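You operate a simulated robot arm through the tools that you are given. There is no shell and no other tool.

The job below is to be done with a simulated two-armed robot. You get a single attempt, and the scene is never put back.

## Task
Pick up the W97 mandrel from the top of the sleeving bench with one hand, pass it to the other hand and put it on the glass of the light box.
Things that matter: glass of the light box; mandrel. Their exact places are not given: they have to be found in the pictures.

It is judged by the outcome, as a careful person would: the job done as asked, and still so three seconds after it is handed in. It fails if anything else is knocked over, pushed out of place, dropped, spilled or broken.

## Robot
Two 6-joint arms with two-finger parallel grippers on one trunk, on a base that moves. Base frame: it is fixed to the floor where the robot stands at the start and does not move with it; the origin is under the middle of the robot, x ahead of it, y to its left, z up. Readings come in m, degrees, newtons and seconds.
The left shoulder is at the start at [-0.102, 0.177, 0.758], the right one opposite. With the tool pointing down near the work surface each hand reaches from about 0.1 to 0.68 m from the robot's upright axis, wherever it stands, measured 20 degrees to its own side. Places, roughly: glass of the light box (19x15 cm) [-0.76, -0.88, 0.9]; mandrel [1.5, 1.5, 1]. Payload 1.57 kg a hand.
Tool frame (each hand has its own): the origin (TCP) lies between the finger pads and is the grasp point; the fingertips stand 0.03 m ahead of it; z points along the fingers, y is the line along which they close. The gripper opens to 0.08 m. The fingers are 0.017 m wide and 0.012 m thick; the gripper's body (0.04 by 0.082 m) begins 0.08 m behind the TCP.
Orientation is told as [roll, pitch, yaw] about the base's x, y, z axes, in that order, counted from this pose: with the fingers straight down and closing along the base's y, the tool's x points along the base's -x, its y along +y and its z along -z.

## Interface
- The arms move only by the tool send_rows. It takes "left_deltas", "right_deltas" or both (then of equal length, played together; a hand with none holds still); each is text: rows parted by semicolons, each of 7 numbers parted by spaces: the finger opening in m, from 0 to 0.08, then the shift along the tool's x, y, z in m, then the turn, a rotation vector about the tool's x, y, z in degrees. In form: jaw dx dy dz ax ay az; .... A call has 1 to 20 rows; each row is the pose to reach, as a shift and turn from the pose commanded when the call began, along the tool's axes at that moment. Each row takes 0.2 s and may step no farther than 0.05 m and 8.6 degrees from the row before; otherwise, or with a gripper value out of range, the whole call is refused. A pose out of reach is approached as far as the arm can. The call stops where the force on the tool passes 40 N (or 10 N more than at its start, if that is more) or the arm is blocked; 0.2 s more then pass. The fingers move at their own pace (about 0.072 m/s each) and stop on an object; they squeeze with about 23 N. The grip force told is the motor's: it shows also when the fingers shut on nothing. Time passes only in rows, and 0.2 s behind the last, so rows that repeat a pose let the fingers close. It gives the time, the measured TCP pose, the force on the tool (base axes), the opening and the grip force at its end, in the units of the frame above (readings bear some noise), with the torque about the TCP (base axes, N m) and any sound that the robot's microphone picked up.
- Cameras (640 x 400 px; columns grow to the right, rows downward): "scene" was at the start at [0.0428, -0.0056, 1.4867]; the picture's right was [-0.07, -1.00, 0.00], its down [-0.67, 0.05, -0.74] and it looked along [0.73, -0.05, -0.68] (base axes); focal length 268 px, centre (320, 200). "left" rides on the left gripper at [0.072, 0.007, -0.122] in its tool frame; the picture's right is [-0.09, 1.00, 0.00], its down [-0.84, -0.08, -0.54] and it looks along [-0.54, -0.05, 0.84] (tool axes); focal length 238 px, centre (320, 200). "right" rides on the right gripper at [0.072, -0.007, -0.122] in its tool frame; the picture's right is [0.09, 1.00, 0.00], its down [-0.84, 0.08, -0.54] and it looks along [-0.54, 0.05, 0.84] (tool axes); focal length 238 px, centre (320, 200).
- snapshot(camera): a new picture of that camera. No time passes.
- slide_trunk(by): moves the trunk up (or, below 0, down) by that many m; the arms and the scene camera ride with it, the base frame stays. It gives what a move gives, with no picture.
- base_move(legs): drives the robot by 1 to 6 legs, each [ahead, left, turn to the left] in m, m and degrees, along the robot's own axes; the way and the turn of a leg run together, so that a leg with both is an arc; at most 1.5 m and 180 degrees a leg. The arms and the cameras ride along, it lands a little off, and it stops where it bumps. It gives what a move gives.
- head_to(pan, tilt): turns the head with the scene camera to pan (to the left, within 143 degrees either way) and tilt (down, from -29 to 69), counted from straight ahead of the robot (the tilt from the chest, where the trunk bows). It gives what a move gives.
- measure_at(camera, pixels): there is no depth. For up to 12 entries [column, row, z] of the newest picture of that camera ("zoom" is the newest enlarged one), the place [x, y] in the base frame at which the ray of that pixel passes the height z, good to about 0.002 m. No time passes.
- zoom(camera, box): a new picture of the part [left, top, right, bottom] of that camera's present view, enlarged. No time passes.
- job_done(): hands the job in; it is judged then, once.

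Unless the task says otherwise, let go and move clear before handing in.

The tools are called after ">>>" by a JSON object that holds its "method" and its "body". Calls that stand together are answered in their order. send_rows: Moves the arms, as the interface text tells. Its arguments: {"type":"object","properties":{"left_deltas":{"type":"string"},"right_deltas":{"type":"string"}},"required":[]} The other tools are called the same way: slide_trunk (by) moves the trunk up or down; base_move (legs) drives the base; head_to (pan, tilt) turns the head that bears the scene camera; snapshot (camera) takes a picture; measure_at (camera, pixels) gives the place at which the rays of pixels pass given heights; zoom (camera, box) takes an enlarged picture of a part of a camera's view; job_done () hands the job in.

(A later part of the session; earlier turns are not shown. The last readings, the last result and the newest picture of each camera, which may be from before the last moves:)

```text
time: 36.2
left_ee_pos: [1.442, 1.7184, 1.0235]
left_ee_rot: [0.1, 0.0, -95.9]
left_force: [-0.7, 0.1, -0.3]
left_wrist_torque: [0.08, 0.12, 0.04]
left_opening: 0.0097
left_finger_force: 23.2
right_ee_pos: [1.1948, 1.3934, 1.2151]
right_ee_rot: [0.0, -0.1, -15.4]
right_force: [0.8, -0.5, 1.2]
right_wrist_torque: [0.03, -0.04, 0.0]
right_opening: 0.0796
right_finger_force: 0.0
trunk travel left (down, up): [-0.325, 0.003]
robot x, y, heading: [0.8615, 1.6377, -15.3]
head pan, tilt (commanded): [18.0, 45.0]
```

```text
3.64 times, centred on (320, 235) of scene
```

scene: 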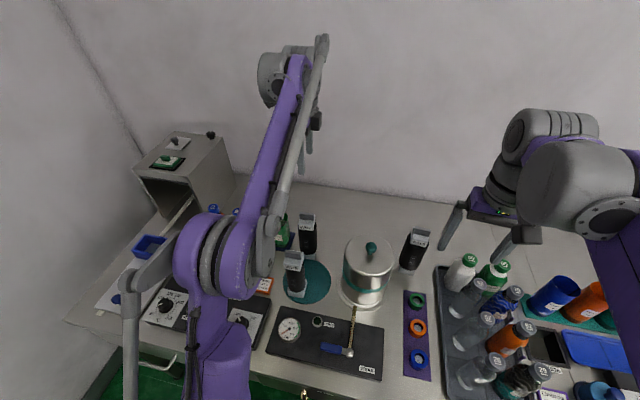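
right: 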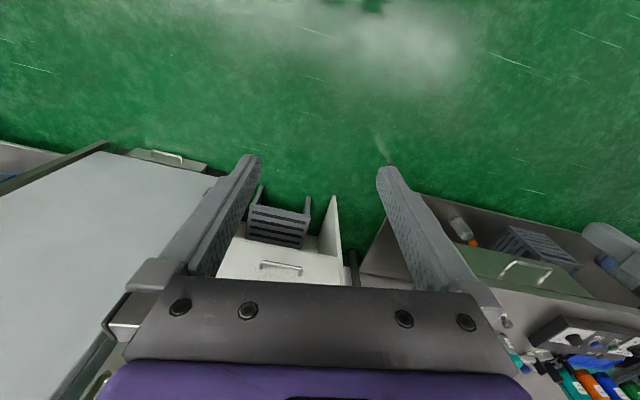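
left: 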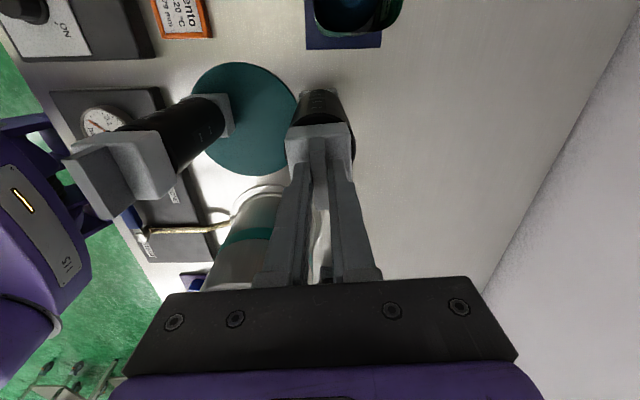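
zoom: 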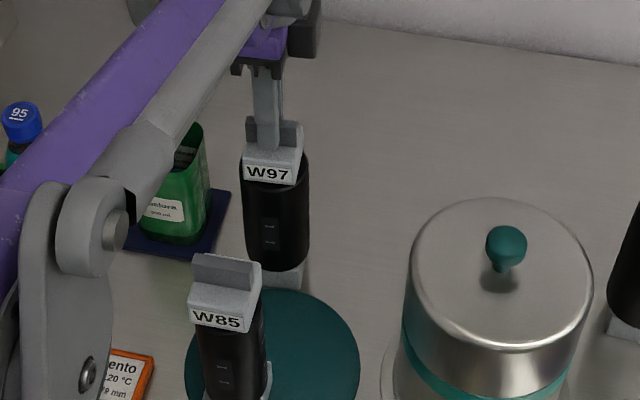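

The fingers hold the tab (opening 9.7 mm, 23 N). I lift slowly 4 cm and check the force and picture.

>>> {"method": "send_rows", "body": {"left_deltas": "0.0 0 0 -0.005 0 0 0; 0.0 0 0 -0.015 0 0 0; 0.0 0 0 -0.025 0 0 0; 0.0 0 0 -0.04 0 0 0; 0.0 0 0 -0.04 0 0 0"}}

>>> {"method": "snapshot", "body": {"camera": "left"}}

>>> {"method": "zoom", "body": {"camera": "scene", "box": [270, 180, 370, 290]}}

```text
time: 37.4
left_ee_pos: [1.4424, 1.7193, 1.0634]
left_ee_rot: [0.0, -0.1, -95.9]
left_force: [0.0, -0.2, -5.2]
left_wrist_torque: [-0.04, -0.03, 0.02]
left_opening: 0.0097
left_finger_force: 23.7
right_ee_pos: [1.1954, 1.3934, 1.2145]
right_ee_rot: [0.0, 0.1, -15.4]
right_force: [0.3, 0.1, 0.1]
right_wrist_torque: [0.01, -0.03, 0.0]
right_opening: 0.08
right_finger_force: 0.0
trunk travel left (down, up): [-0.325, 0.003]
robot x, y, heading: [0.8651, 1.6382, -15.3]
head pan, tilt (commanded): [18.0, 45.0]
```

```text
taken
```

left: 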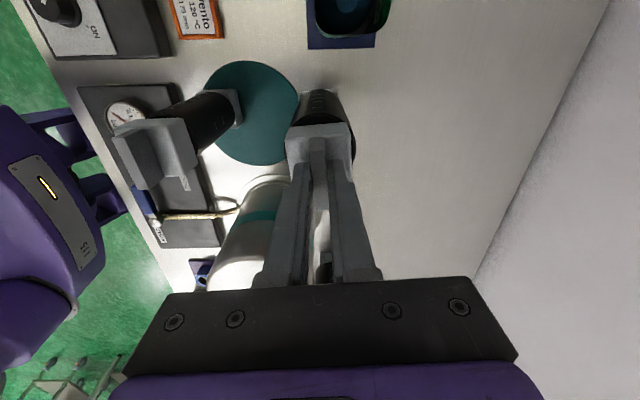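

```text
3.64 times, centred on (320, 235) of scene
```

zoom: 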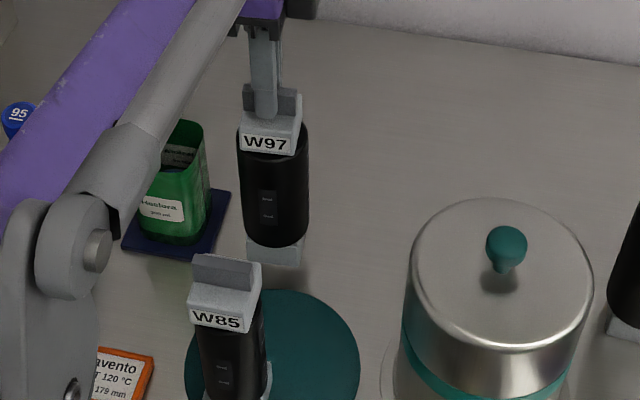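

W97 hangs freely (about 5.2 N); bottom now ~0.84. I lift a further 0.20 m so its foot clears W85 (top 1.01).

>>> {"method": "send_rows", "body": {"left_deltas": "0.0 0 0 -0.02 0 0 0; 0.0 0 0 -0.05 0 0 0; 0.0 0 0 -0.08 0 0 0; 0.0 0 0 -0.11 0 0 0; 0.0 0 0 -0.14 0 0 0; 0.0 0 0 -0.17 0 0 0; 0.0 0 0 -0.19 0 0 0; 0.0 0 0 -0.20 0 0 0; 0.0 0 0 -0.20 0 0 0"}}

>>> {"method": "snapshot", "body": {"camera": "scene"}}

>>> {"method": "snapshot", "body": {"camera": "left"}}

```text
time: 39.4
left_ee_pos: [1.4414, 1.7174, 1.2619]
left_ee_rot: [0.0, -0.1, -95.9]
left_force: [0.5, -0.4, -5.7]
left_wrist_torque: [0.01, -0.03, -0.03]
left_opening: 0.0096
left_finger_force: 23.4
right_ee_pos: [1.1933, 1.3927, 1.2141]
right_ee_rot: [0.0, 0.0, -15.5]
right_force: [0.4, 0.0, -0.1]
right_wrist_torque: [-0.03, 0.04, -0.03]
right_opening: 0.08
right_finger_force: 0.1
trunk travel left (down, up): [-0.325, 0.003]
robot x, y, heading: [0.8616, 1.6357, -15.4]
head pan, tilt (commanded): [18.0, 45.0]
```

```text
taken
```

scene: 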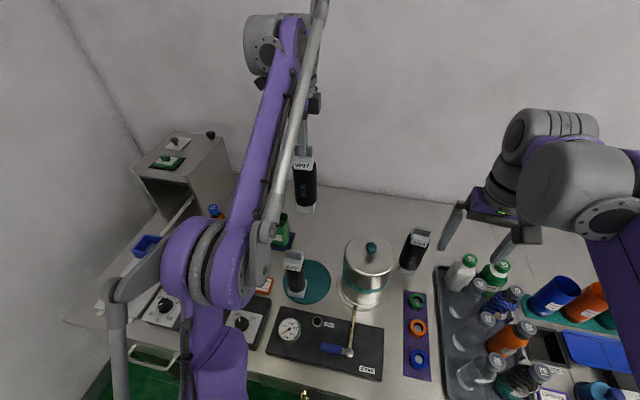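

```text
taken
```

left: 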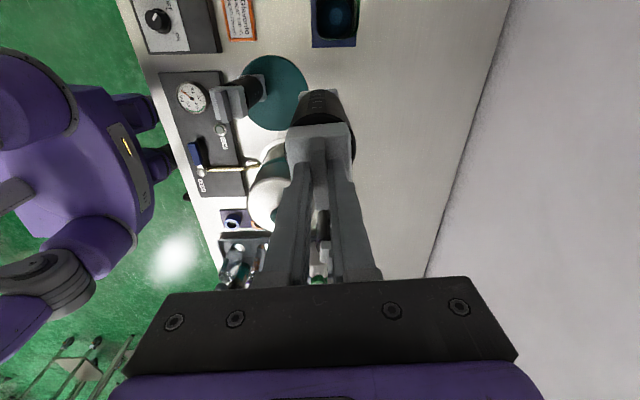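

The mandrel's foot is at about 1.04, 3 cm above W85's top. I lift 4 cm more for margin before backing off.

>>> {"method": "send_rows", "body": {"left_deltas": "0.0 0 0 -0.015 0 0 0; 0.0 0 0 -0.03 0 0 0; 0.0 0 0 -0.04 0 0 0; 0.0 0 0 -0.04 0 0 0"}}

```text
time: 40.4
left_ee_pos: [1.4364, 1.719, 1.2968]
left_ee_rot: [-0.1, 0.0, -95.9]
left_force: [-0.5, -1.0, -5.5]
left_wrist_torque: [0.0, 0.01, 0.04]
left_opening: 0.0097
left_finger_force: 22.9
left hand out of reach, approached as far as the arm can: row 2, 3, 4
right_ee_pos: [1.197, 1.3922, 1.214]
right_ee_rot: [0.1, 0.0, -15.4]
right_force: [0.8, -0.4, 0.4]
right_wrist_torque: [0.02, 0.0, 0.02]
right_opening: 0.0799
right_finger_force: 0.0
trunk travel left (down, up): [-0.325, 0.003]
robot x, y, heading: [0.8663, 1.6407, -15.6]
head pan, tilt (commanded): [18.0, 45.0]
```

The arm's top reach is at z≈1.297 — foot ≈1.07, ample. I pull the hand 12 cm toward the robot over W85, then back the base away.

>>> {"method": "send_rows", "body": {"left_deltas": "0.0 0 -0.02 0.002 0 0 0; 0.0 0 -0.05 0.003 0 0 0; 0.0 0 -0.08 0.004 0 0 0; 0.0 0 -0.11 0.005 0 0 0; 0.0 0 -0.12 0.005 0 0 0; 0.0 0 -0.12 0.005 0 0 0"}}

>>> {"method": "snapshot", "body": {"camera": "scene"}}

```text
time: 41.8
left_ee_pos: [1.3149, 1.733, 1.2897]
left_ee_rot: [-0.1, 0.0, -96.0]
left_force: [0.3, 0.8, -4.6]
left_wrist_torque: [0.02, -0.01, 0.01]
left_opening: 0.0096
left_finger_force: 22.5
right_ee_pos: [1.1957, 1.3922, 1.2146]
right_ee_rot: [0.1, -0.1, -15.5]
right_force: [-0.7, 1.1, -0.6]
right_wrist_torque: [-0.03, -0.02, 0.0]
right_opening: 0.0802
right_finger_force: 0.1
trunk travel left (down, up): [-0.325, 0.003]
robot x, y, heading: [0.8609, 1.6376, -15.3]
head pan, tilt (commanded): [18.0, 45.0]
```

```text
taken
```

scene: 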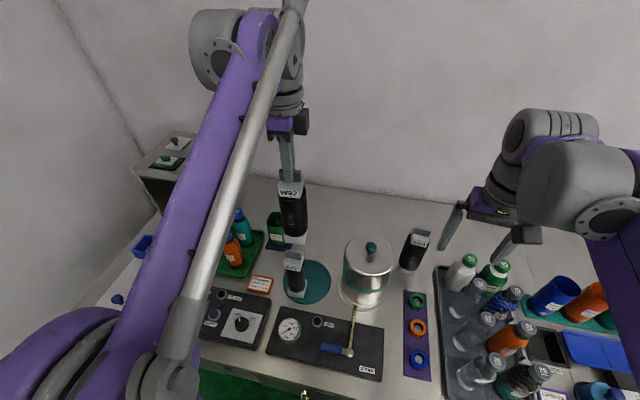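

The mandrel is held clear above everything. I back the base 0.6 m straight away from the bench.

>>> {"method": "base_move", "body": {"legs": [[-0.6, 0, 0]]}}

>>> {"method": "snapshot", "body": {"camera": "scene"}}

```text
time: 45.2
left_ee_pos: [0.738, 1.8907, 1.2897]
left_ee_rot: [0.0, 0.0, -96.6]
left_force: [-0.2, 0.6, -6.1]
left_wrist_torque: [0.0, 0.03, -0.03]
left_opening: 0.0096
left_finger_force: 22.8
right_ee_pos: [0.6156, 1.5514, 1.2137]
right_ee_rot: [0.0, 0.0, -16.1]
right_force: [0.0, 0.2, 0.8]
right_wrist_torque: [0.0, 0.03, 0.01]
right_opening: 0.0799
right_finger_force: 0.1
trunk travel left (down, up): [-0.325, 0.003]
robot x, y, heading: [0.2821, 1.7979, -16.1]
head pan, tilt (commanded): [18.0, 45.0]
```

```text
taken
```

scene: 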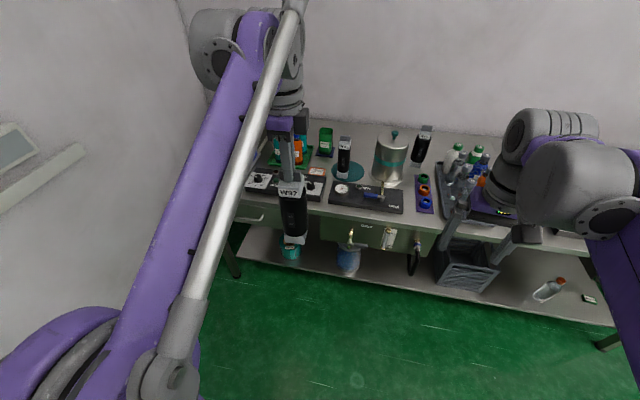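

All is undisturbed on the bench and W97 is held. I now drive to the middle of the room (about (0.25,0.6)) and turn to face the light-box bench.

>>> {"method": "base_move", "body": {"legs": [[0.3, -1.165, 0], [0, 0, -164]]}}

>>> {"method": "head_to", "body": {"pan": 20, "tilt": 30}}

>>> {"method": "snapshot", "body": {"camera": "scene"}}

```text
time: 62.5
left_ee_pos: [-0.1427, 0.3661, 1.2898]
left_ee_rot: [0.0, 0.0, 100.4]
left_force: [0.2, 0.3, -4.6]
left_wrist_torque: [0.0, 0.02, 0.0]
left_opening: 0.0099
left_finger_force: 23.2
right_ee_pos: [-0.125, 0.7263, 1.2144]
right_ee_rot: [0.0, 0.0, -179.2]
right_force: [0.4, 0.9, -0.2]
right_wrist_torque: [0.04, 0.03, -0.01]
right_opening: 0.0798
right_finger_force: 0.2
trunk travel left (down, up): [-0.325, 0.003]
robot x, y, heading: [0.2625, 0.5877, -179.2]
head pan, tilt (commanded): [18.0, 45.0]
```

```text
time: 63.3
left_ee_pos: [-0.1431, 0.3653, 1.2898]
left_ee_rot: [-0.1, 0.0, 100.4]
left_force: [-0.6, -0.3, -5.6]
left_wrist_torque: [0.02, -0.02, 0.01]
left_opening: 0.0098
left_finger_force: 23.6
right_ee_pos: [-0.1245, 0.7245, 1.2139]
right_ee_rot: [0.0, 0.0, -179.1]
right_force: [0.5, 0.2, 1.1]
right_wrist_torque: [-0.04, -0.01, -0.01]
right_opening: 0.08
right_finger_force: 0.0
trunk travel left (down, up): [-0.325, 0.003]
robot x, y, heading: [0.2638, 0.5883, -178.9]
head pan, tilt (commanded): [20.0, 30.0]
```

```text
taken
```

scene: 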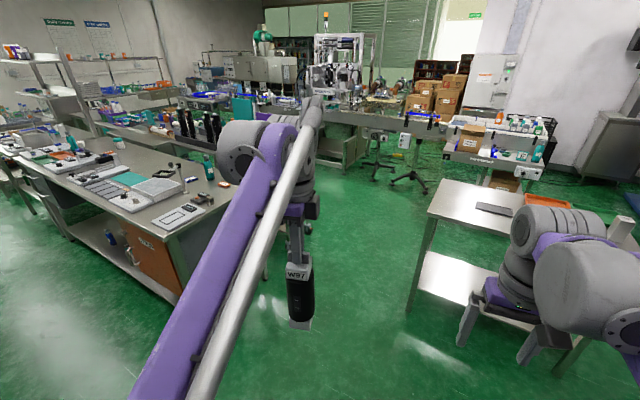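

The light-box bench is on the left at (60-230,130-260), a further table stands to the right (430-540). I strafe left to come abreast of the light box, staying well off the bench edge.

>>> {"method": "base_move", "body": {"legs": [[0, 1.35, -1]]}}

>>> {"method": "head_to", "body": {"pan": 5, "tilt": 35}}

>>> {"method": "snapshot", "body": {"camera": "scene"}}

```text
time: 75.2
left_ee_pos: [-0.1418, -0.9626, 1.2908]
left_ee_rot: [0.0, -0.1, 99.0]
left_force: [-0.9, 0.6, -5.6]
left_wrist_torque: [0.0, 0.03, -0.03]
left_opening: 0.0095
left_finger_force: 22.4
right_ee_pos: [-0.1143, -0.6035, 1.2136]
right_ee_rot: [0.0, 0.0, 179.6]
right_force: [0.1, 0.1, -0.6]
right_wrist_torque: [-0.01, 0.0, 0.02]
right_opening: 0.08
right_finger_force: 0.0
trunk travel left (down, up): [-0.325, 0.003]
robot x, y, heading: [0.2704, -0.7502, 179.4]
head pan, tilt (commanded): [20.0, 30.0]
```

```text
time: 76.0
left_ee_pos: [-0.1419, -0.9627, 1.2902]
left_ee_rot: [-0.1, -0.1, 99.2]
left_force: [0.1, -0.1, -4.7]
left_wrist_torque: [-0.03, -0.01, 0.0]
left_opening: 0.0099
left_finger_force: 23.0
right_ee_pos: [-0.1152, -0.6029, 1.2138]
right_ee_rot: [0.1, 0.0, 179.6]
right_force: [-0.3, -0.7, 0.4]
right_wrist_torque: [-0.02, 0.0, 0.05]
right_opening: 0.08
right_finger_force: 0.0
trunk travel left (down, up): [-0.325, 0.003]
robot x, y, heading: [0.27, -0.7564, 179.5]
head pan, tilt (commanded): [5.0, 35.0]
```

```text
taken
```

scene: 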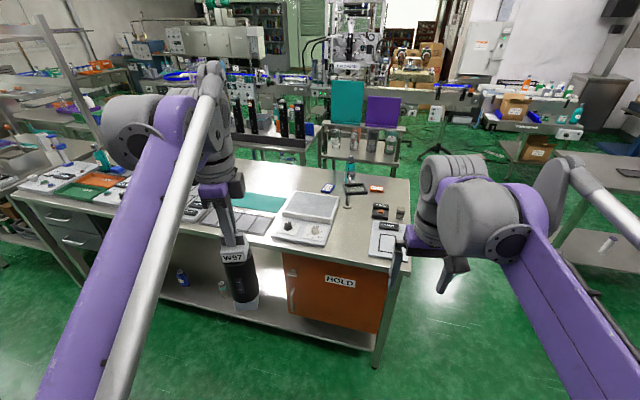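

The light box is straight ahead at (312,207), with the magnifier post at (347,190). Zoom for layout.

>>> {"method": "zoom", "body": {"camera": "scene", "box": [240, 160, 420, 275]}}

>>> {"method": "zoom", "body": {"camera": "scene", "box": [265, 175, 365, 250]}}

```text
3.48 times, centred on (330, 218) of scene
```

zoom: 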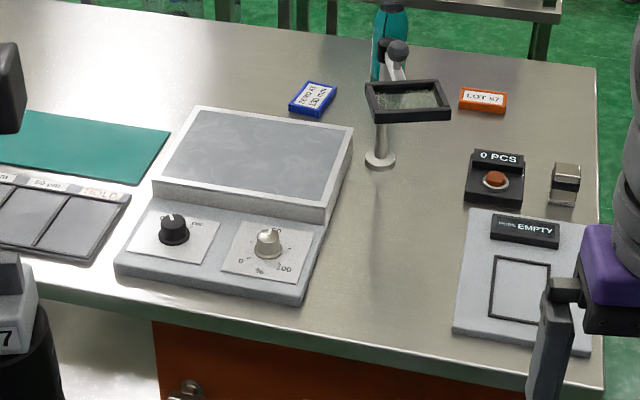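

```text
5.33 times, centred on (315, 212) of scene
```

zoom: 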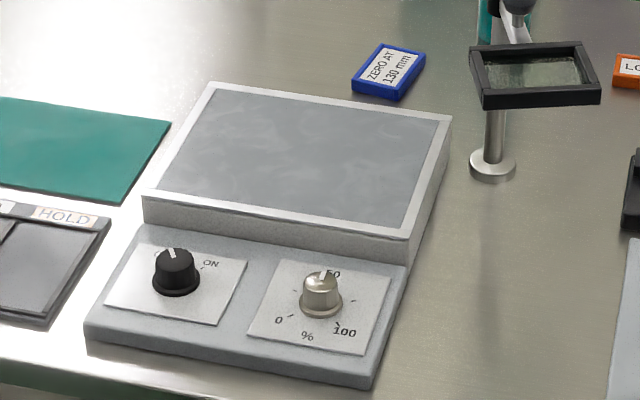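

The glass is free: corners in this zoom about (213,90), (447,122), (405,228), (158,192); the magnifier hangs to its right. I measure at candidate heights.

>>> {"method": "measure_at", "body": {"camera": "zoom", "pixels": [[213, 90, 0.9], [440, 120, 0.9], [405, 228, 0.9], [158, 192, 0.9], [213, 90, 0.87], [440, 120, 0.87], [405, 228, 0.87], [158, 192, 0.87], [492, 172, 0.85], [375, 380, 0.85], [88, 350, 0.85], [535, 95, 1.1]]}}

>>> {"method": "measure_at", "body": {"camera": "scene", "pixels": [[377, 364, 0.0], [373, 367, 0.0], [386, 265, 0.8], [386, 265, 0.85], [386, 265, 0.9], [20, 188, 0.85], [238, 300, 1.08], [238, 300, 1.06]]}}

```text
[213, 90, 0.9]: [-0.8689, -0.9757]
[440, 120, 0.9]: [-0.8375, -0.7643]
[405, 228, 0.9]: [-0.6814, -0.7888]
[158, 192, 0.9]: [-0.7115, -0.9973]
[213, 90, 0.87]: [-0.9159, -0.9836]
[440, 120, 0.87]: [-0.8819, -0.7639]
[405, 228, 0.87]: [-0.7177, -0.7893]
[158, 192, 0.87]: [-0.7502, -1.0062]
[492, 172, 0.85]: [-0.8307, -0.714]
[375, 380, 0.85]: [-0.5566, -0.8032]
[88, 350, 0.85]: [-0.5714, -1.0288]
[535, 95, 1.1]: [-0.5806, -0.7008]
```

```text
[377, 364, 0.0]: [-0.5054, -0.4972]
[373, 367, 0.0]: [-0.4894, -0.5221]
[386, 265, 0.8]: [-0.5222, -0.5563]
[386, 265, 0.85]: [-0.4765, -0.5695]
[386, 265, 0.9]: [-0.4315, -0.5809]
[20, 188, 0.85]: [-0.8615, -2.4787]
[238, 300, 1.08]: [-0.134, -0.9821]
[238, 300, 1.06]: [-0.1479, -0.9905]
```

Heights of glass are still uncertain, so I take a second view from a lower camera: trunk down 0.125 m (both hands are off the bench, x≈−0.14), then re-measure.

>>> {"method": "slide_trunk", "body": {"by": -0.15}}

>>> {"method": "zoom", "body": {"camera": "scene", "box": [265, 145, 365, 225]}}

```text
time: 77.8
left_ee_pos: [-0.1408, -0.9624, 1.1398]
left_ee_rot: [0.0, 0.0, 99.0]
left_force: [0.0, -0.1, -5.2]
left_wrist_torque: [-0.02, 0.02, -0.04]
left_opening: 0.0095
left_finger_force: 23.3
right_ee_pos: [-0.1147, -0.6036, 1.0638]
right_ee_rot: [0.0, 0.0, 179.6]
right_force: [-0.5, -0.1, 0.2]
right_wrist_torque: [-0.01, 0.04, -0.01]
right_opening: 0.08
right_finger_force: 0.0
trunk travel left (down, up): [-0.175, 0.153]
robot x, y, heading: [0.2709, -0.7487, 179.6]
head pan, tilt (commanded): [5.0, 35.0]
```

```text
5.00 times, centred on (315, 185) of scene
```

zoom: 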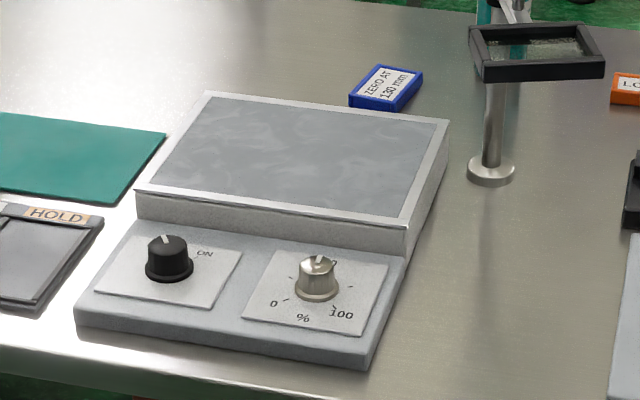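

I measure the same points from this lower viewpoint: glass corners (213,97), (438,122), (402,218), (150,187), the post foot and the panel corners.

>>> {"method": "measure_at", "body": {"camera": "zoom", "pixels": [[213, 97, 0.9], [436, 122, 0.9], [402, 218, 0.9], [150, 187, 0.9], [213, 97, 0.95], [436, 122, 0.95], [402, 218, 0.95], [150, 187, 0.95], [491, 180, 0.85], [491, 180, 0.9], [370, 368, 0.85], [370, 368, 0.9]]}}

```text
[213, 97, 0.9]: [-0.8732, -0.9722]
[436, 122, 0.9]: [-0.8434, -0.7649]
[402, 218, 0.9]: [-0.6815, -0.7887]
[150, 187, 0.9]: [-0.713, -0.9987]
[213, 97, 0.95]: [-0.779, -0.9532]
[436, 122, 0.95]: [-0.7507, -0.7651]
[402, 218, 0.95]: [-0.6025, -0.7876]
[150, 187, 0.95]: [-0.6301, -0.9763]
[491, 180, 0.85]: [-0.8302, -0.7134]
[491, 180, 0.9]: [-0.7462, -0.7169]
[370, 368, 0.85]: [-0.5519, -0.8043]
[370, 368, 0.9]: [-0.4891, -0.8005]
```

Both views agree at glass z≈0.90 (near-right corner −0.6815,−0.7888 in both), bench top 0.85; glass centre ≈(−0.778,−0.881), skewed ~8.5°. Now I prepare the right hand for the hand-over: turn it to point forward (horizontal) in free space, well away from the mandrel.

>>> {"method": "send_rows", "body": {"right_deltas": "0.08 -0.011 0 0 0 -8.2 0; 0.08 -0.022 0 0 0 -16.4 0; 0.08 -0.033 0 0 0 -24.6 0; 0.08 -0.044 0 0 0 -32.8 0; 0.08 -0.055 0 0 0 -41 0; 0.08 -0.066 0 0 0 -49.2 0; 0.08 -0.077 0 0 0 -57.4 0; 0.08 -0.088 0 0 0 -65.6 0; 0.08 -0.099 0 0 0 -73.8 0; 0.08 -0.11 0 0 0 -82 0; 0.08 -0.12 0 0 0 -90 0; 0.08 -0.12 0 0 0 -90 0"}}

>>> {"method": "head_to", "body": {"pan": 0, "tilt": 50}}

>>> {"method": "snapshot", "body": {"camera": "scene"}}

>>> {"method": "snapshot", "body": {"camera": "right"}}

```text
time: 80.3
left_ee_pos: [-0.142, -0.9637, 1.1395]
left_ee_rot: [0.0, -0.1, 99.1]
left_force: [-0.6, 1.4, -4.3]
left_wrist_torque: [-0.01, -0.03, 0.0]
left_opening: 0.0099
left_finger_force: 23.4
right_ee_pos: [-0.234, -0.6015, 1.064]
right_ee_rot: [80.4, -89.4, 99.2]
right_force: [0.3, -0.7, -0.8]
right_wrist_torque: [0.02, 0.0, 0.0]
right_opening: 0.0799
right_finger_force: 0.1
right hand out of reach, approached as far as the arm can: row 10, 11
trunk travel left (down, up): [-0.175, 0.153]
robot x, y, heading: [0.2725, -0.7542, 179.5]
head pan, tilt (commanded): [5.0, 35.0]
```

```text
time: 81.1
left_ee_pos: [-0.1418, -0.9631, 1.1403]
left_ee_rot: [0.0, 0.0, 99.0]
left_force: [0.1, -0.1, -4.7]
left_wrist_torque: [-0.01, 0.0, -0.01]
left_opening: 0.0098
left_finger_force: 23.2
right_ee_pos: [-0.2326, -0.601, 1.0643]
right_ee_rot: [79.8, -89.2, 99.8]
right_force: [-0.1, 0.7, 0.6]
right_wrist_torque: [0.03, 0.02, -0.01]
right_opening: 0.08
right_finger_force: 0.0
trunk travel left (down, up): [-0.175, 0.153]
robot x, y, heading: [0.2716, -0.7546, 179.5]
head pan, tilt (commanded): [0.0, 50.0]
```

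```text
taken
```

scene: 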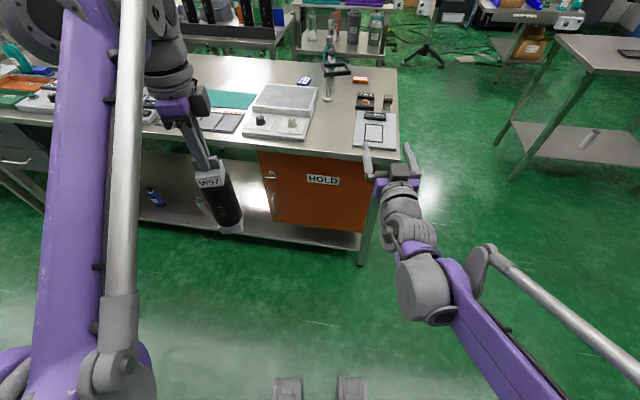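

```text
taken
```

right: 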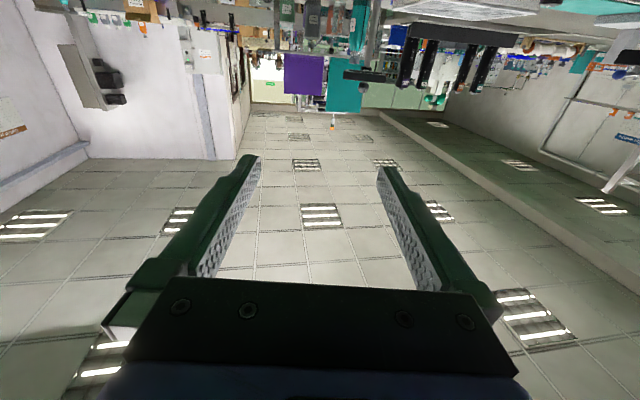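

The right hand is horizontal at [-0.234,-0.6015,1.064]; the mandrel hangs at (220,200) in the scene view. I zoom on it to find the heights of the upper block relative to the left hand.

>>> {"method": "zoom", "body": {"camera": "scene", "box": [170, 120, 270, 250]}}

```text
3.08 times, centred on (220, 185) of scene
```

zoom: 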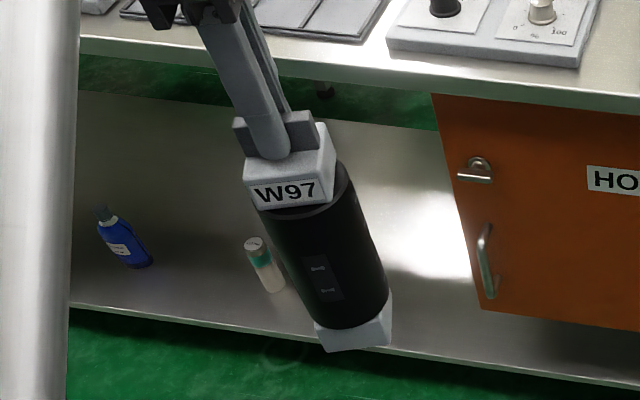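

I measure the label face's top (285,177) and bottom (290,203) edges and foot edge (358,348) at several heights to solve where they meet the plane of that face.

>>> {"method": "measure_at", "body": {"camera": "zoom", "pixels": [[285, 177, 1.1], [285, 177, 1.08], [290, 203, 1.08], [290, 203, 1.06], [358, 348, 0.93], [358, 348, 0.9], [352, 328, 0.95], [352, 328, 0.93], [272, 132, 1.13], [272, 132, 1.11]]}}

```text
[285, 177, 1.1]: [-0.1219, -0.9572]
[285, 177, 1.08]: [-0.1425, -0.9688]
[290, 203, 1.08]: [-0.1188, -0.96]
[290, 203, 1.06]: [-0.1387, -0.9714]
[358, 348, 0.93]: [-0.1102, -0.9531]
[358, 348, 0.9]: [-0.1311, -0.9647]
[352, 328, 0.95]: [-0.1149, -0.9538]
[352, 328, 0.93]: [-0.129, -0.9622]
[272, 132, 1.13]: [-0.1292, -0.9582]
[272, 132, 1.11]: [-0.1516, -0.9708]
```

Block spans z 1.079–1.102 now, i.e. its centre is 5 cm below the left TCP. I bring the mandrel forward/in front of centre (robot-forward 0.60, left 0.06), squaring its yaw to the right hand, ahead of the right fingertips.

>>> {"method": "send_rows", "body": {"left_deltas": "0.0 -0.02 0.02 0.003 0 0 1.2; 0.0 -0.045 0.04 0.006 0 0 2.4; 0.0 -0.07 0.06 0.009 0 0 3.6; 0.0 -0.095 0.08 0.012 0 0 4.8; 0.0 -0.12 0.10 0.016 0 0 6.0; 0.0 -0.14 0.12 0.020 0 0 7.2; 0.0 -0.16 0.14 0.024 0 0 8.4; 0.0 -0.181 0.1605 0.0275 0 0 9.5; 0.0 -0.181 0.1605 0.0275 0 0 9.5"}}

>>> {"method": "snapshot", "body": {"camera": "scene"}}

>>> {"method": "snapshot", "body": {"camera": "right"}}

```text
time: 83.1
left_ee_pos: [-0.2606, -0.8249, 1.0657]
left_ee_rot: [-0.1, 0.0, 89.6]
left_force: [0.2, 0.1, -5.5]
left_wrist_torque: [-0.03, 0.03, 0.02]
left_opening: 0.01
left_finger_force: 23.3
left hand out of reach, approached as far as the arm can: row 4, 5, 6, 7, 8, 9
right_ee_pos: [-0.2327, -0.6018, 1.0639]
right_ee_rot: [2.2, -90.0, 177.5]
right_force: [0.1, -0.9, 0.5]
right_wrist_torque: [0.01, 0.0, -0.02]
right_opening: 0.0803
right_finger_force: 0.0
trunk travel left (down, up): [-0.175, 0.153]
robot x, y, heading: [0.2722, -0.7515, 179.7]
head pan, tilt (commanded): [0.0, 50.0]
```

```text
taken
```

scene: 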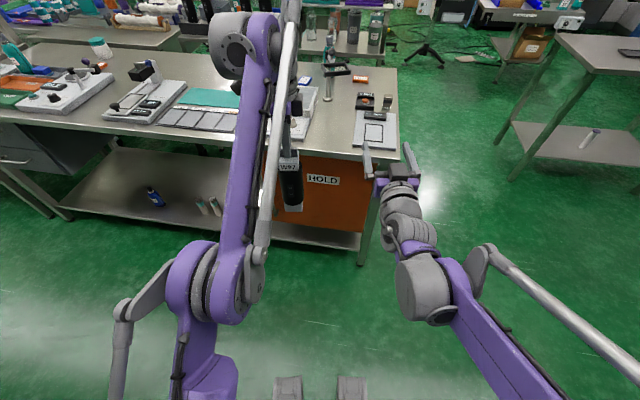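

```text
taken
```

right: 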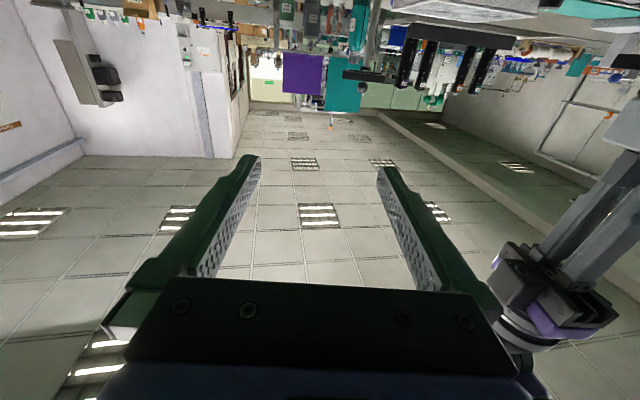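

The left arm hit its reach limit at this trunk height and sank to z≈1.066. I raise the trunk 0.15 m again, so the hands work lower relative to the shoulders.

>>> {"method": "slide_trunk", "body": {"by": 0.15}}

>>> {"method": "send_rows", "body": {"right_deltas": "0.08 0.02 0 0 0 0 0; 0.08 0.05 0 0 0 0 0; 0.08 0.08 0 0 0 0 0; 0.08 0.11 0 0 0 0 0; 0.08 0.114 0 0 0 0 0; 0.08 0.114 0 0 0 0 0"}}

```text
time: 84.9
left_ee_pos: [-0.2609, -0.8262, 1.2173]
left_ee_rot: [0.0, 0.0, 89.7]
left_force: [0.0, -0.8, -5.8]
left_wrist_torque: [-0.03, 0.02, -0.01]
left_opening: 0.01
left_finger_force: 23.5
right_ee_pos: [-0.2332, -0.6027, 1.2147]
right_ee_rot: [24.3, -90.0, 155.2]
right_force: [0.3, -1.1, -0.2]
right_wrist_torque: [-0.04, 0.01, 0.0]
right_opening: 0.0798
right_finger_force: 0.1
trunk travel left (down, up): [-0.325, 0.003]
robot x, y, heading: [0.2731, -0.7528, 179.4]
head pan, tilt (commanded): [0.0, 50.0]
```

```text
time: 86.3
left_ee_pos: [-0.2606, -0.8266, 1.2178]
left_ee_rot: [0.0, 0.0, 89.6]
left_force: [0.8, -0.1, -5.6]
left_wrist_torque: [-0.04, -0.01, -0.02]
left_opening: 0.0099
left_finger_force: 23.6
right_ee_pos: [-0.2343, -0.604, 1.1004]
right_ee_rot: [8.8, -90.0, 170.8]
right_force: [0.1, 0.6, -0.8]
right_wrist_torque: [0.01, 0.01, 0.03]
right_opening: 0.08
right_finger_force: 0.1
trunk travel left (down, up): [-0.325, 0.003]
robot x, y, heading: [0.2708, -0.7565, 179.6]
head pan, tilt (commanded): [0.0, 50.0]
```

Right hand sits level at z=1.100. I move the mandrel to robot-forward 0.62, z=1.149, ahead of the right fingertips.

>>> {"method": "send_rows", "body": {"left_deltas": "0.0 -0.004 0.005 0.02 0 0 0; 0.0 -0.008 0.015 0.045 0 0 0; 0.0 -0.012 0.035 0.069 0 0 0; 0.0 -0.017 0.06 0.069 0 0 0; 0.0 -0.017 0.08 0.069 0 0 0; 0.0 -0.017 0.0885 0.069 0 0 0; 0.0 -0.017 0.0885 0.069 0 0 0"}}

>>> {"method": "snapshot", "body": {"camera": "scene"}}

>>> {"method": "snapshot", "body": {"camera": "right"}}

```text
time: 87.9
left_ee_pos: [-0.3511, -0.8081, 1.148]
left_ee_rot: [0.0, 0.1, 89.6]
left_force: [0.1, 0.6, -5.9]
left_wrist_torque: [-0.01, -0.02, 0.0]
left_opening: 0.0098
left_finger_force: 22.9
right_ee_pos: [-0.2353, -0.6051, 1.1003]
right_ee_rot: [-0.3, -90.0, 180.0]
right_force: [0.0, 0.8, -0.6]
right_wrist_torque: [-0.02, -0.03, 0.01]
right_opening: 0.0801
right_finger_force: 0.2
trunk travel left (down, up): [-0.325, 0.003]
robot x, y, heading: [0.2691, -0.7562, 179.6]
head pan, tilt (commanded): [0.0, 50.0]
```

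```text
taken
```

scene: 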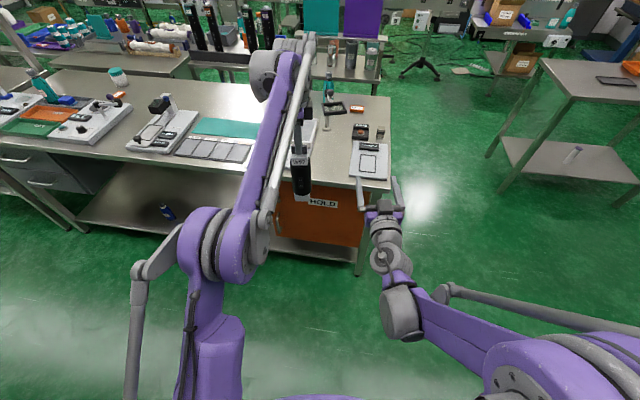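

```text
taken
```

right: 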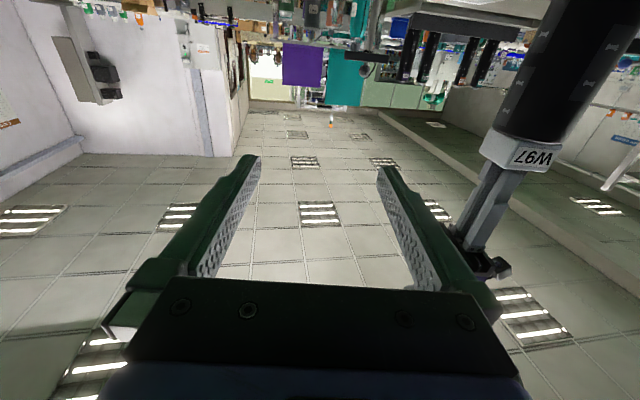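

The right camera now sees W97 hanging at (525,150), ahead-left. I shift the right hand left in two halves, first 0.10 m, checking arm clearance.

>>> {"method": "send_rows", "body": {"right_deltas": "0.08 0 0.025 0 0 0 0; 0.08 0 0.05 0 0 0 0; 0.08 0 0.075 0 0 0 0; 0.08 0 0.10 0 0 0 0; 0.08 0 0.10 0 0 0 0"}}

>>> {"method": "snapshot", "body": {"camera": "scene"}}

>>> {"method": "snapshot", "body": {"camera": "right"}}

>>> {"method": "snapshot", "body": {"camera": "left"}}

```text
time: 89.1
left_ee_pos: [-0.3516, -0.8083, 1.1485]
left_ee_rot: [0.1, 0.0, 89.5]
left_force: [0.2, -0.2, -5.4]
left_wrist_torque: [-0.01, 0.01, 0.02]
left_opening: 0.0099
left_finger_force: 23.6
right_ee_pos: [-0.2361, -0.7049, 1.1009]
right_ee_rot: [19.9, -90.0, 159.8]
right_force: [-0.4, 0.3, 0.6]
right_wrist_torque: [0.0, -0.03, -0.02]
right_opening: 0.0799
right_finger_force: 0.0
trunk travel left (down, up): [-0.325, 0.003]
robot x, y, heading: [0.2746, -0.7528, 179.5]
head pan, tilt (commanded): [0.0, 50.0]
```

```text
taken
```

scene: 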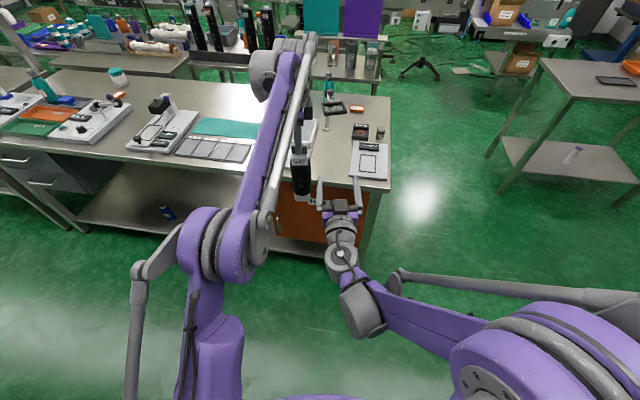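

```text
taken
```

right: 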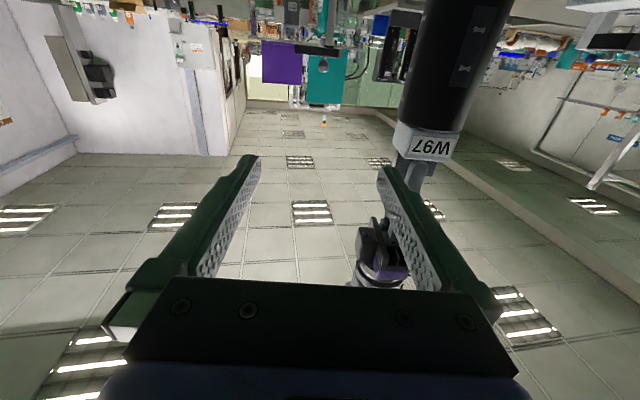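

```text
taken
```

left: 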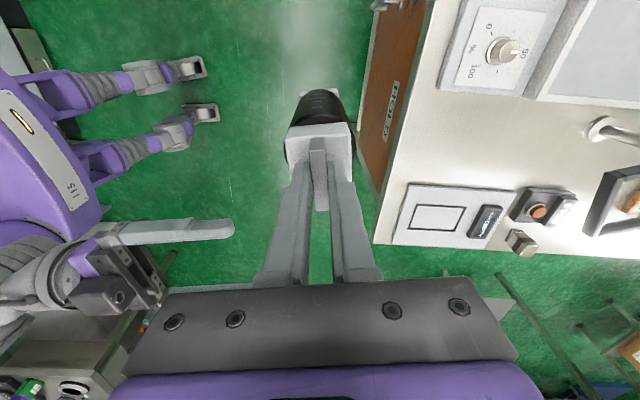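

Clear on all sides. I shift the right hand the remaining 0.103 m left to line up behind the mandrel.

>>> {"method": "send_rows", "body": {"right_deltas": "0.08 0 0.025 0 0 0 0; 0.08 0 0.05 0 0 0 0; 0.08 0 0.075 0 0 0 0; 0.08 0 0.1035 0 0 0 0; 0.08 0 0.1035 0 0 0 0"}}

>>> {"method": "snapshot", "body": {"camera": "right"}}

>>> {"method": "snapshot", "body": {"camera": "left"}}

>>> {"method": "snapshot", "body": {"camera": "scene"}}

```text
time: 90.3
left_ee_pos: [-0.35, -0.8082, 1.1481]
left_ee_rot: [0.0, 0.0, 89.6]
left_force: [-0.8, 0.1, -4.8]
left_wrist_torque: [-0.01, -0.01, -0.01]
left_opening: 0.01
left_finger_force: 23.5
right_ee_pos: [-0.2342, -0.8057, 1.1013]
right_ee_rot: [26.8, -90.0, 152.7]
right_force: [-0.4, 0.2, 0.0]
right_wrist_torque: [0.04, -0.01, -0.01]
right_opening: 0.0801
right_finger_force: 0.0
trunk travel left (down, up): [-0.325, 0.003]
robot x, y, heading: [0.2678, -0.7545, 179.7]
head pan, tilt (commanded): [0.0, 50.0]
```

```text
taken
```

right: 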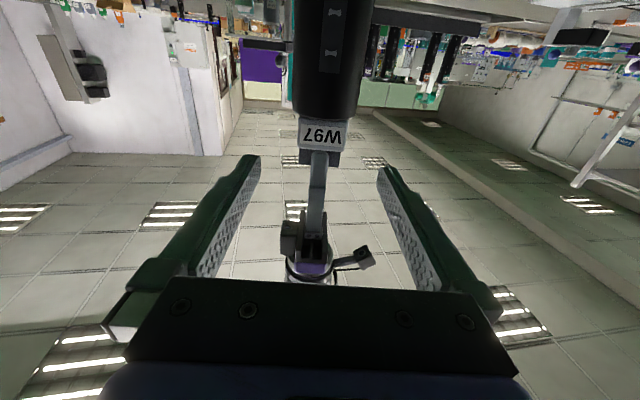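

```text
taken
```

left: 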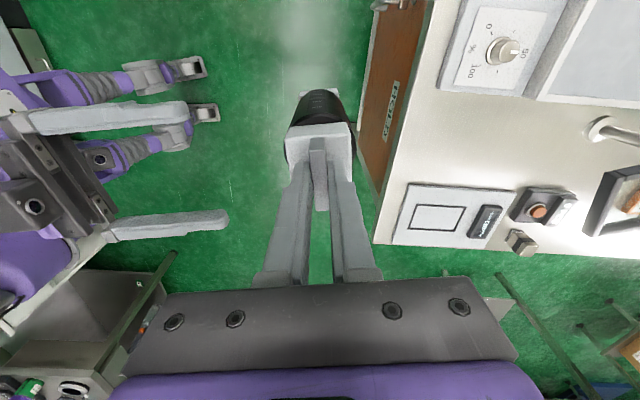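

```text
taken
```

scene: 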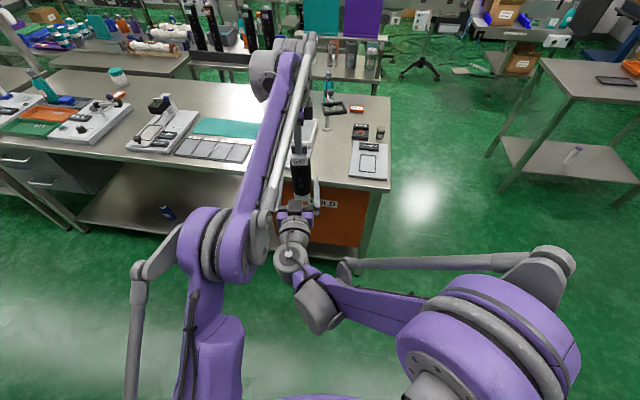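

The mandrel is now straight ahead of the right fingers (label at (322,135)). I zoom for a precise vertical and lateral alignment check.

>>> {"method": "zoom", "body": {"camera": "right", "box": [270, 90, 370, 180]}}

```text
4.44 times, centred on (320, 135) of right
```

zoom: 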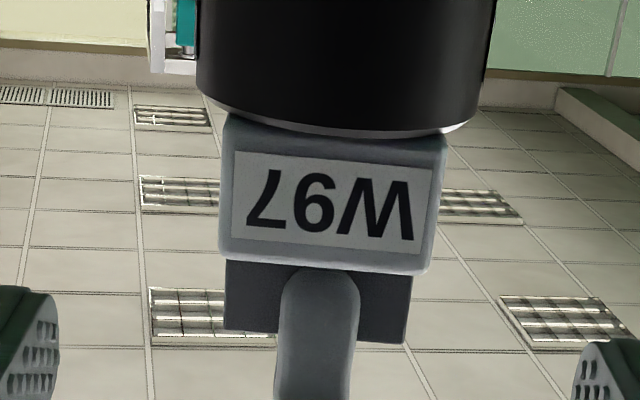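

I measure the block's physical top edge (zoom (326,260)) and bottom edge (335,133) against the face plane x≈−0.328.

>>> {"method": "measure_at", "body": {"camera": "zoom", "pixels": [[326, 260, 1.1], [326, 260, 1.11], [326, 260, 1.12], [335, 133, 1.08], [335, 133, 1.085], [335, 133, 1.09], [222, 185, 1.1], [438, 203, 1.1], [322, 222, 1.1], [322, 222, 1.105]]}}

```text
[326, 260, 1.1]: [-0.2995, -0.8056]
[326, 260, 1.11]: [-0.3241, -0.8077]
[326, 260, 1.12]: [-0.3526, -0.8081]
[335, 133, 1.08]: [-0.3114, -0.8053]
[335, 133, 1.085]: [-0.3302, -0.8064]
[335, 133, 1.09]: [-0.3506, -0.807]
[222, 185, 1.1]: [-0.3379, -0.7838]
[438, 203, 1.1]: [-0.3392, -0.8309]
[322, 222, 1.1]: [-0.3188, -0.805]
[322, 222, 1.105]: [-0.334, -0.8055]
```

Block centre z≈1.098, y≈−0.807; the right TCP is ~3.5 mm high and 2 mm off. I correct and advance 0.113 m so the open fingers straddle the block.

>>> {"method": "send_rows", "body": {"right_deltas": "0.08 0.0025 0.002 0 0 0 0; 0.08 0.0025 0.002 0.025 0 0 0; 0.08 0.0025 0.002 0.05 0 0 0; 0.08 0.0025 0.002 0.07 0 0 0; 0.08 0.0025 0.002 0.085 0 0 0; 0.08 0.0025 0.002 0.10 0 0 0; 0.08 0.0025 0.002 0.113 0 0 0; 0.08 0.0025 0.002 0.113 0 0 0"}}

>>> {"method": "snapshot", "body": {"camera": "right"}}

>>> {"method": "snapshot", "body": {"camera": "left"}}

>>> {"method": "zoom", "body": {"camera": "scene", "box": [240, 110, 380, 240]}}

```text
time: 92.1
left_ee_pos: [-0.3504, -0.8081, 1.1479]
left_ee_rot: [0.1, -0.1, 89.6]
left_force: [0.4, 0.9, -5.5]
left_wrist_torque: [0.03, 0.01, -0.02]
left_opening: 0.0097
left_finger_force: 23.5
right_ee_pos: [-0.3484, -0.808, 1.0992]
right_ee_rot: [17.9, -90.0, 161.8]
right_force: [-0.3, -0.4, -0.2]
right_wrist_torque: [-0.02, 0.01, 0.05]
right_opening: 0.0801
right_finger_force: 0.1
trunk travel left (down, up): [-0.325, 0.003]
robot x, y, heading: [0.2703, -0.754, 179.4]
head pan, tilt (commanded): [0.0, 50.0]
```

```text
taken
```

right: 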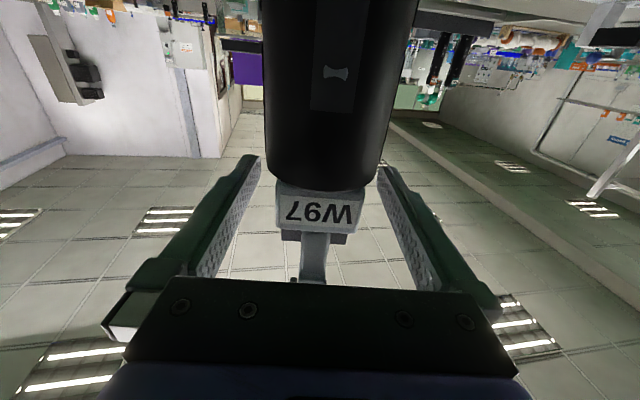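

```text
taken
```

left: 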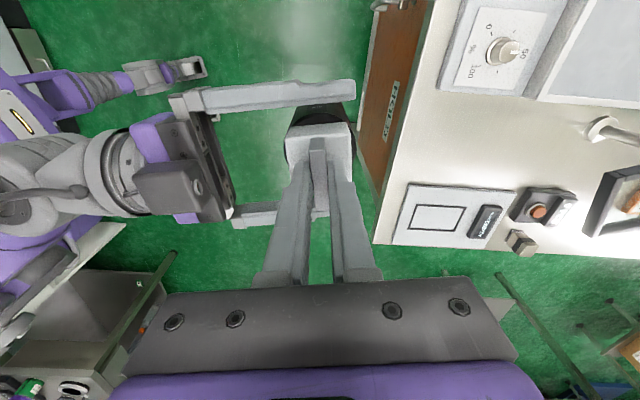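

```text
3.08 times, centred on (310, 175) of scene
```

zoom: 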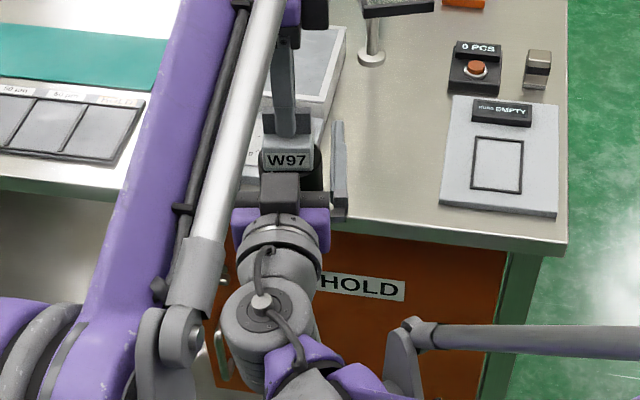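

The fingers straddle the block evenly (right view label at (320,211)). I close the right hand on the block.

>>> {"method": "send_rows", "body": {"right_deltas": "0.06 0 0 0 0 0 0; 0.045 0 0 0 0 0 0; 0.02 0 0 0 0 0 0; 0.0 0 0 0 0 0 0; 0.0 0 0 0 0 0 0; 0.0 0 0 0 0 0 0"}}

>>> {"method": "snapshot", "body": {"camera": "right"}}

>>> {"method": "snapshot", "body": {"camera": "left"}}

```text
time: 93.5
left_ee_pos: [-0.3514, -0.8092, 1.148]
left_ee_rot: [0.0, -0.1, 89.6]
left_force: [1.6, -3.9, -5.7]
left_wrist_torque: [-0.09, 0.0, -0.05]
left_opening: 0.0097
left_finger_force: 22.6
right_ee_pos: [-0.3485, -0.8072, 1.0977]
right_ee_rot: [9.0, -90.0, 170.7]
right_force: [-0.3, 4.1, -0.4]
right_wrist_torque: [-0.08, -0.03, 0.01]
right_opening: 0.0459
right_finger_force: 22.8
trunk travel left (down, up): [-0.325, 0.003]
robot x, y, heading: [0.2678, -0.7546, 179.6]
head pan, tilt (commanded): [0.0, 50.0]
```

```text
taken
```

right: 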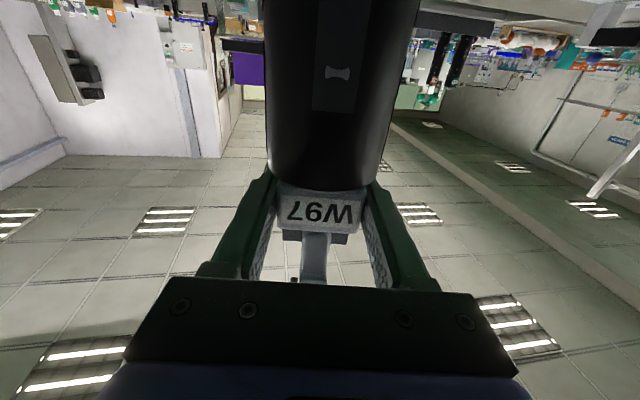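

```text
taken
```

left: 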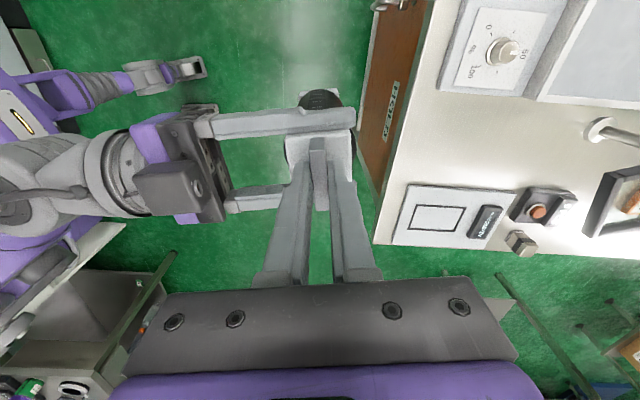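

Right hand holds the block (opening 45.9 mm, 22.8 N). Now I open the left fingers modestly and watch the load transfer.

>>> {"method": "send_rows", "body": {"left_deltas": "0.015 0 0 0 0 0 0; 0.03 0 0 0 0 0 0; 0.04 0 0 0 0 0 0; 0.04 0 0 0 0 0 0"}}

>>> {"method": "snapshot", "body": {"camera": "right"}}

>>> {"method": "snapshot", "body": {"camera": "left"}}

```text
time: 94.5
left_ee_pos: [-0.3509, -0.8085, 1.1479]
left_ee_rot: [0.0, 0.0, 89.6]
left_force: [-0.1, 0.6, -0.2]
left_wrist_torque: [0.02, -0.01, 0.02]
left_opening: 0.0402
left_finger_force: 0.0
right_ee_pos: [-0.3482, -0.8093, 1.1001]
right_ee_rot: [2.3, -90.0, 177.3]
right_force: [0.1, -0.1, -0.5]
right_wrist_torque: [-0.01, 0.0, 0.0]
right_opening: 0.0459
right_finger_force: 22.9
trunk travel left (down, up): [-0.325, 0.003]
robot x, y, heading: [0.2714, -0.7536, 179.6]
head pan, tilt (commanded): [0.0, 50.0]
```

```text
taken
```

right: 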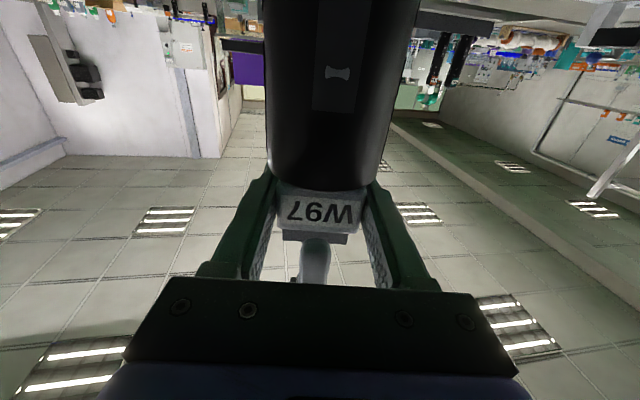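

```text
taken
```

left: 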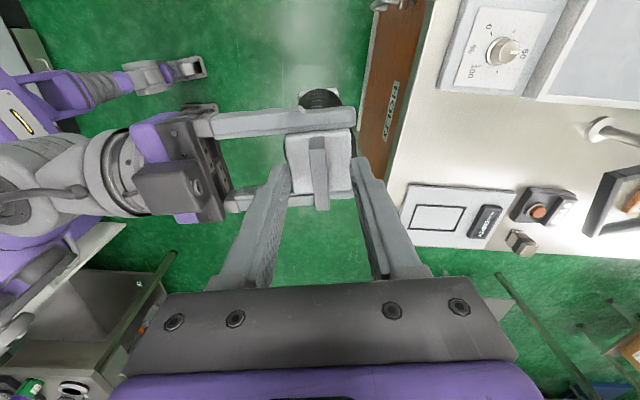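

Left fingers are open around the tab without touching. I raise the left hand slowly and re-check that the right carries the weight.

>>> {"method": "send_rows", "body": {"left_deltas": "0.04 0 0 -0.01 0 0 0; 0.04 0 0 -0.02 0 0 0; 0.04 0 0 -0.03 0 0 0; 0.04 0 0 -0.04 0 0 0; 0.04 0 0 -0.05 0 0 0; 0.04 0 0 -0.05 0 0 0"}}

>>> {"method": "snapshot", "body": {"camera": "right"}}

>>> {"method": "snapshot", "body": {"camera": "scene"}}

```text
time: 95.9
left_ee_pos: [-0.3421, -0.8101, 1.1923]
left_ee_rot: [0.0, 0.0, 89.6]
left_force: [1.2, -0.2, -0.5]
left_wrist_torque: [0.0, -0.02, 0.03]
left_opening: 0.0399
left_finger_force: 0.0
left hand out of reach, approached as far as the arm can: row 4, 5, 6
right_ee_pos: [-0.3482, -0.8082, 1.0974]
right_ee_rot: [2.4, -90.0, 177.3]
right_force: [0.6, 0.0, 0.1]
right_wrist_torque: [-0.01, -0.03, 0.0]
right_opening: 0.0461
right_finger_force: 23.3
trunk travel left (down, up): [-0.325, 0.003]
robot x, y, heading: [0.2748, -0.7523, 179.6]
head pan, tilt (commanded): [0.0, 50.0]
```

```text
taken
```

right: 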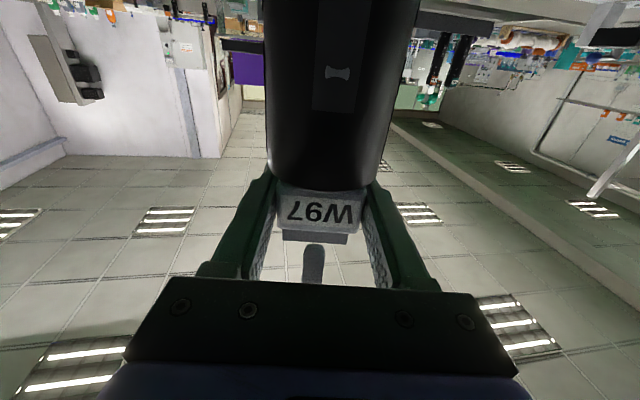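

```text
taken
```

scene: 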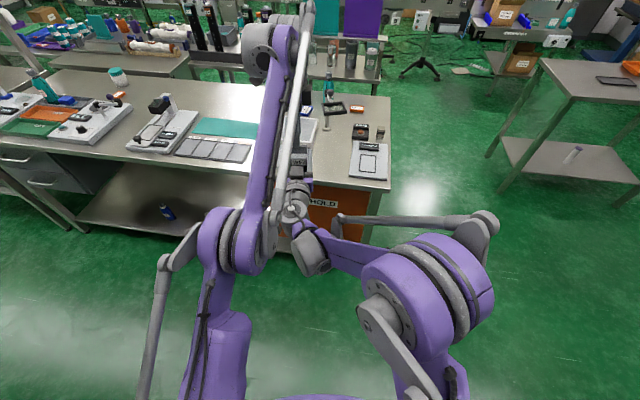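

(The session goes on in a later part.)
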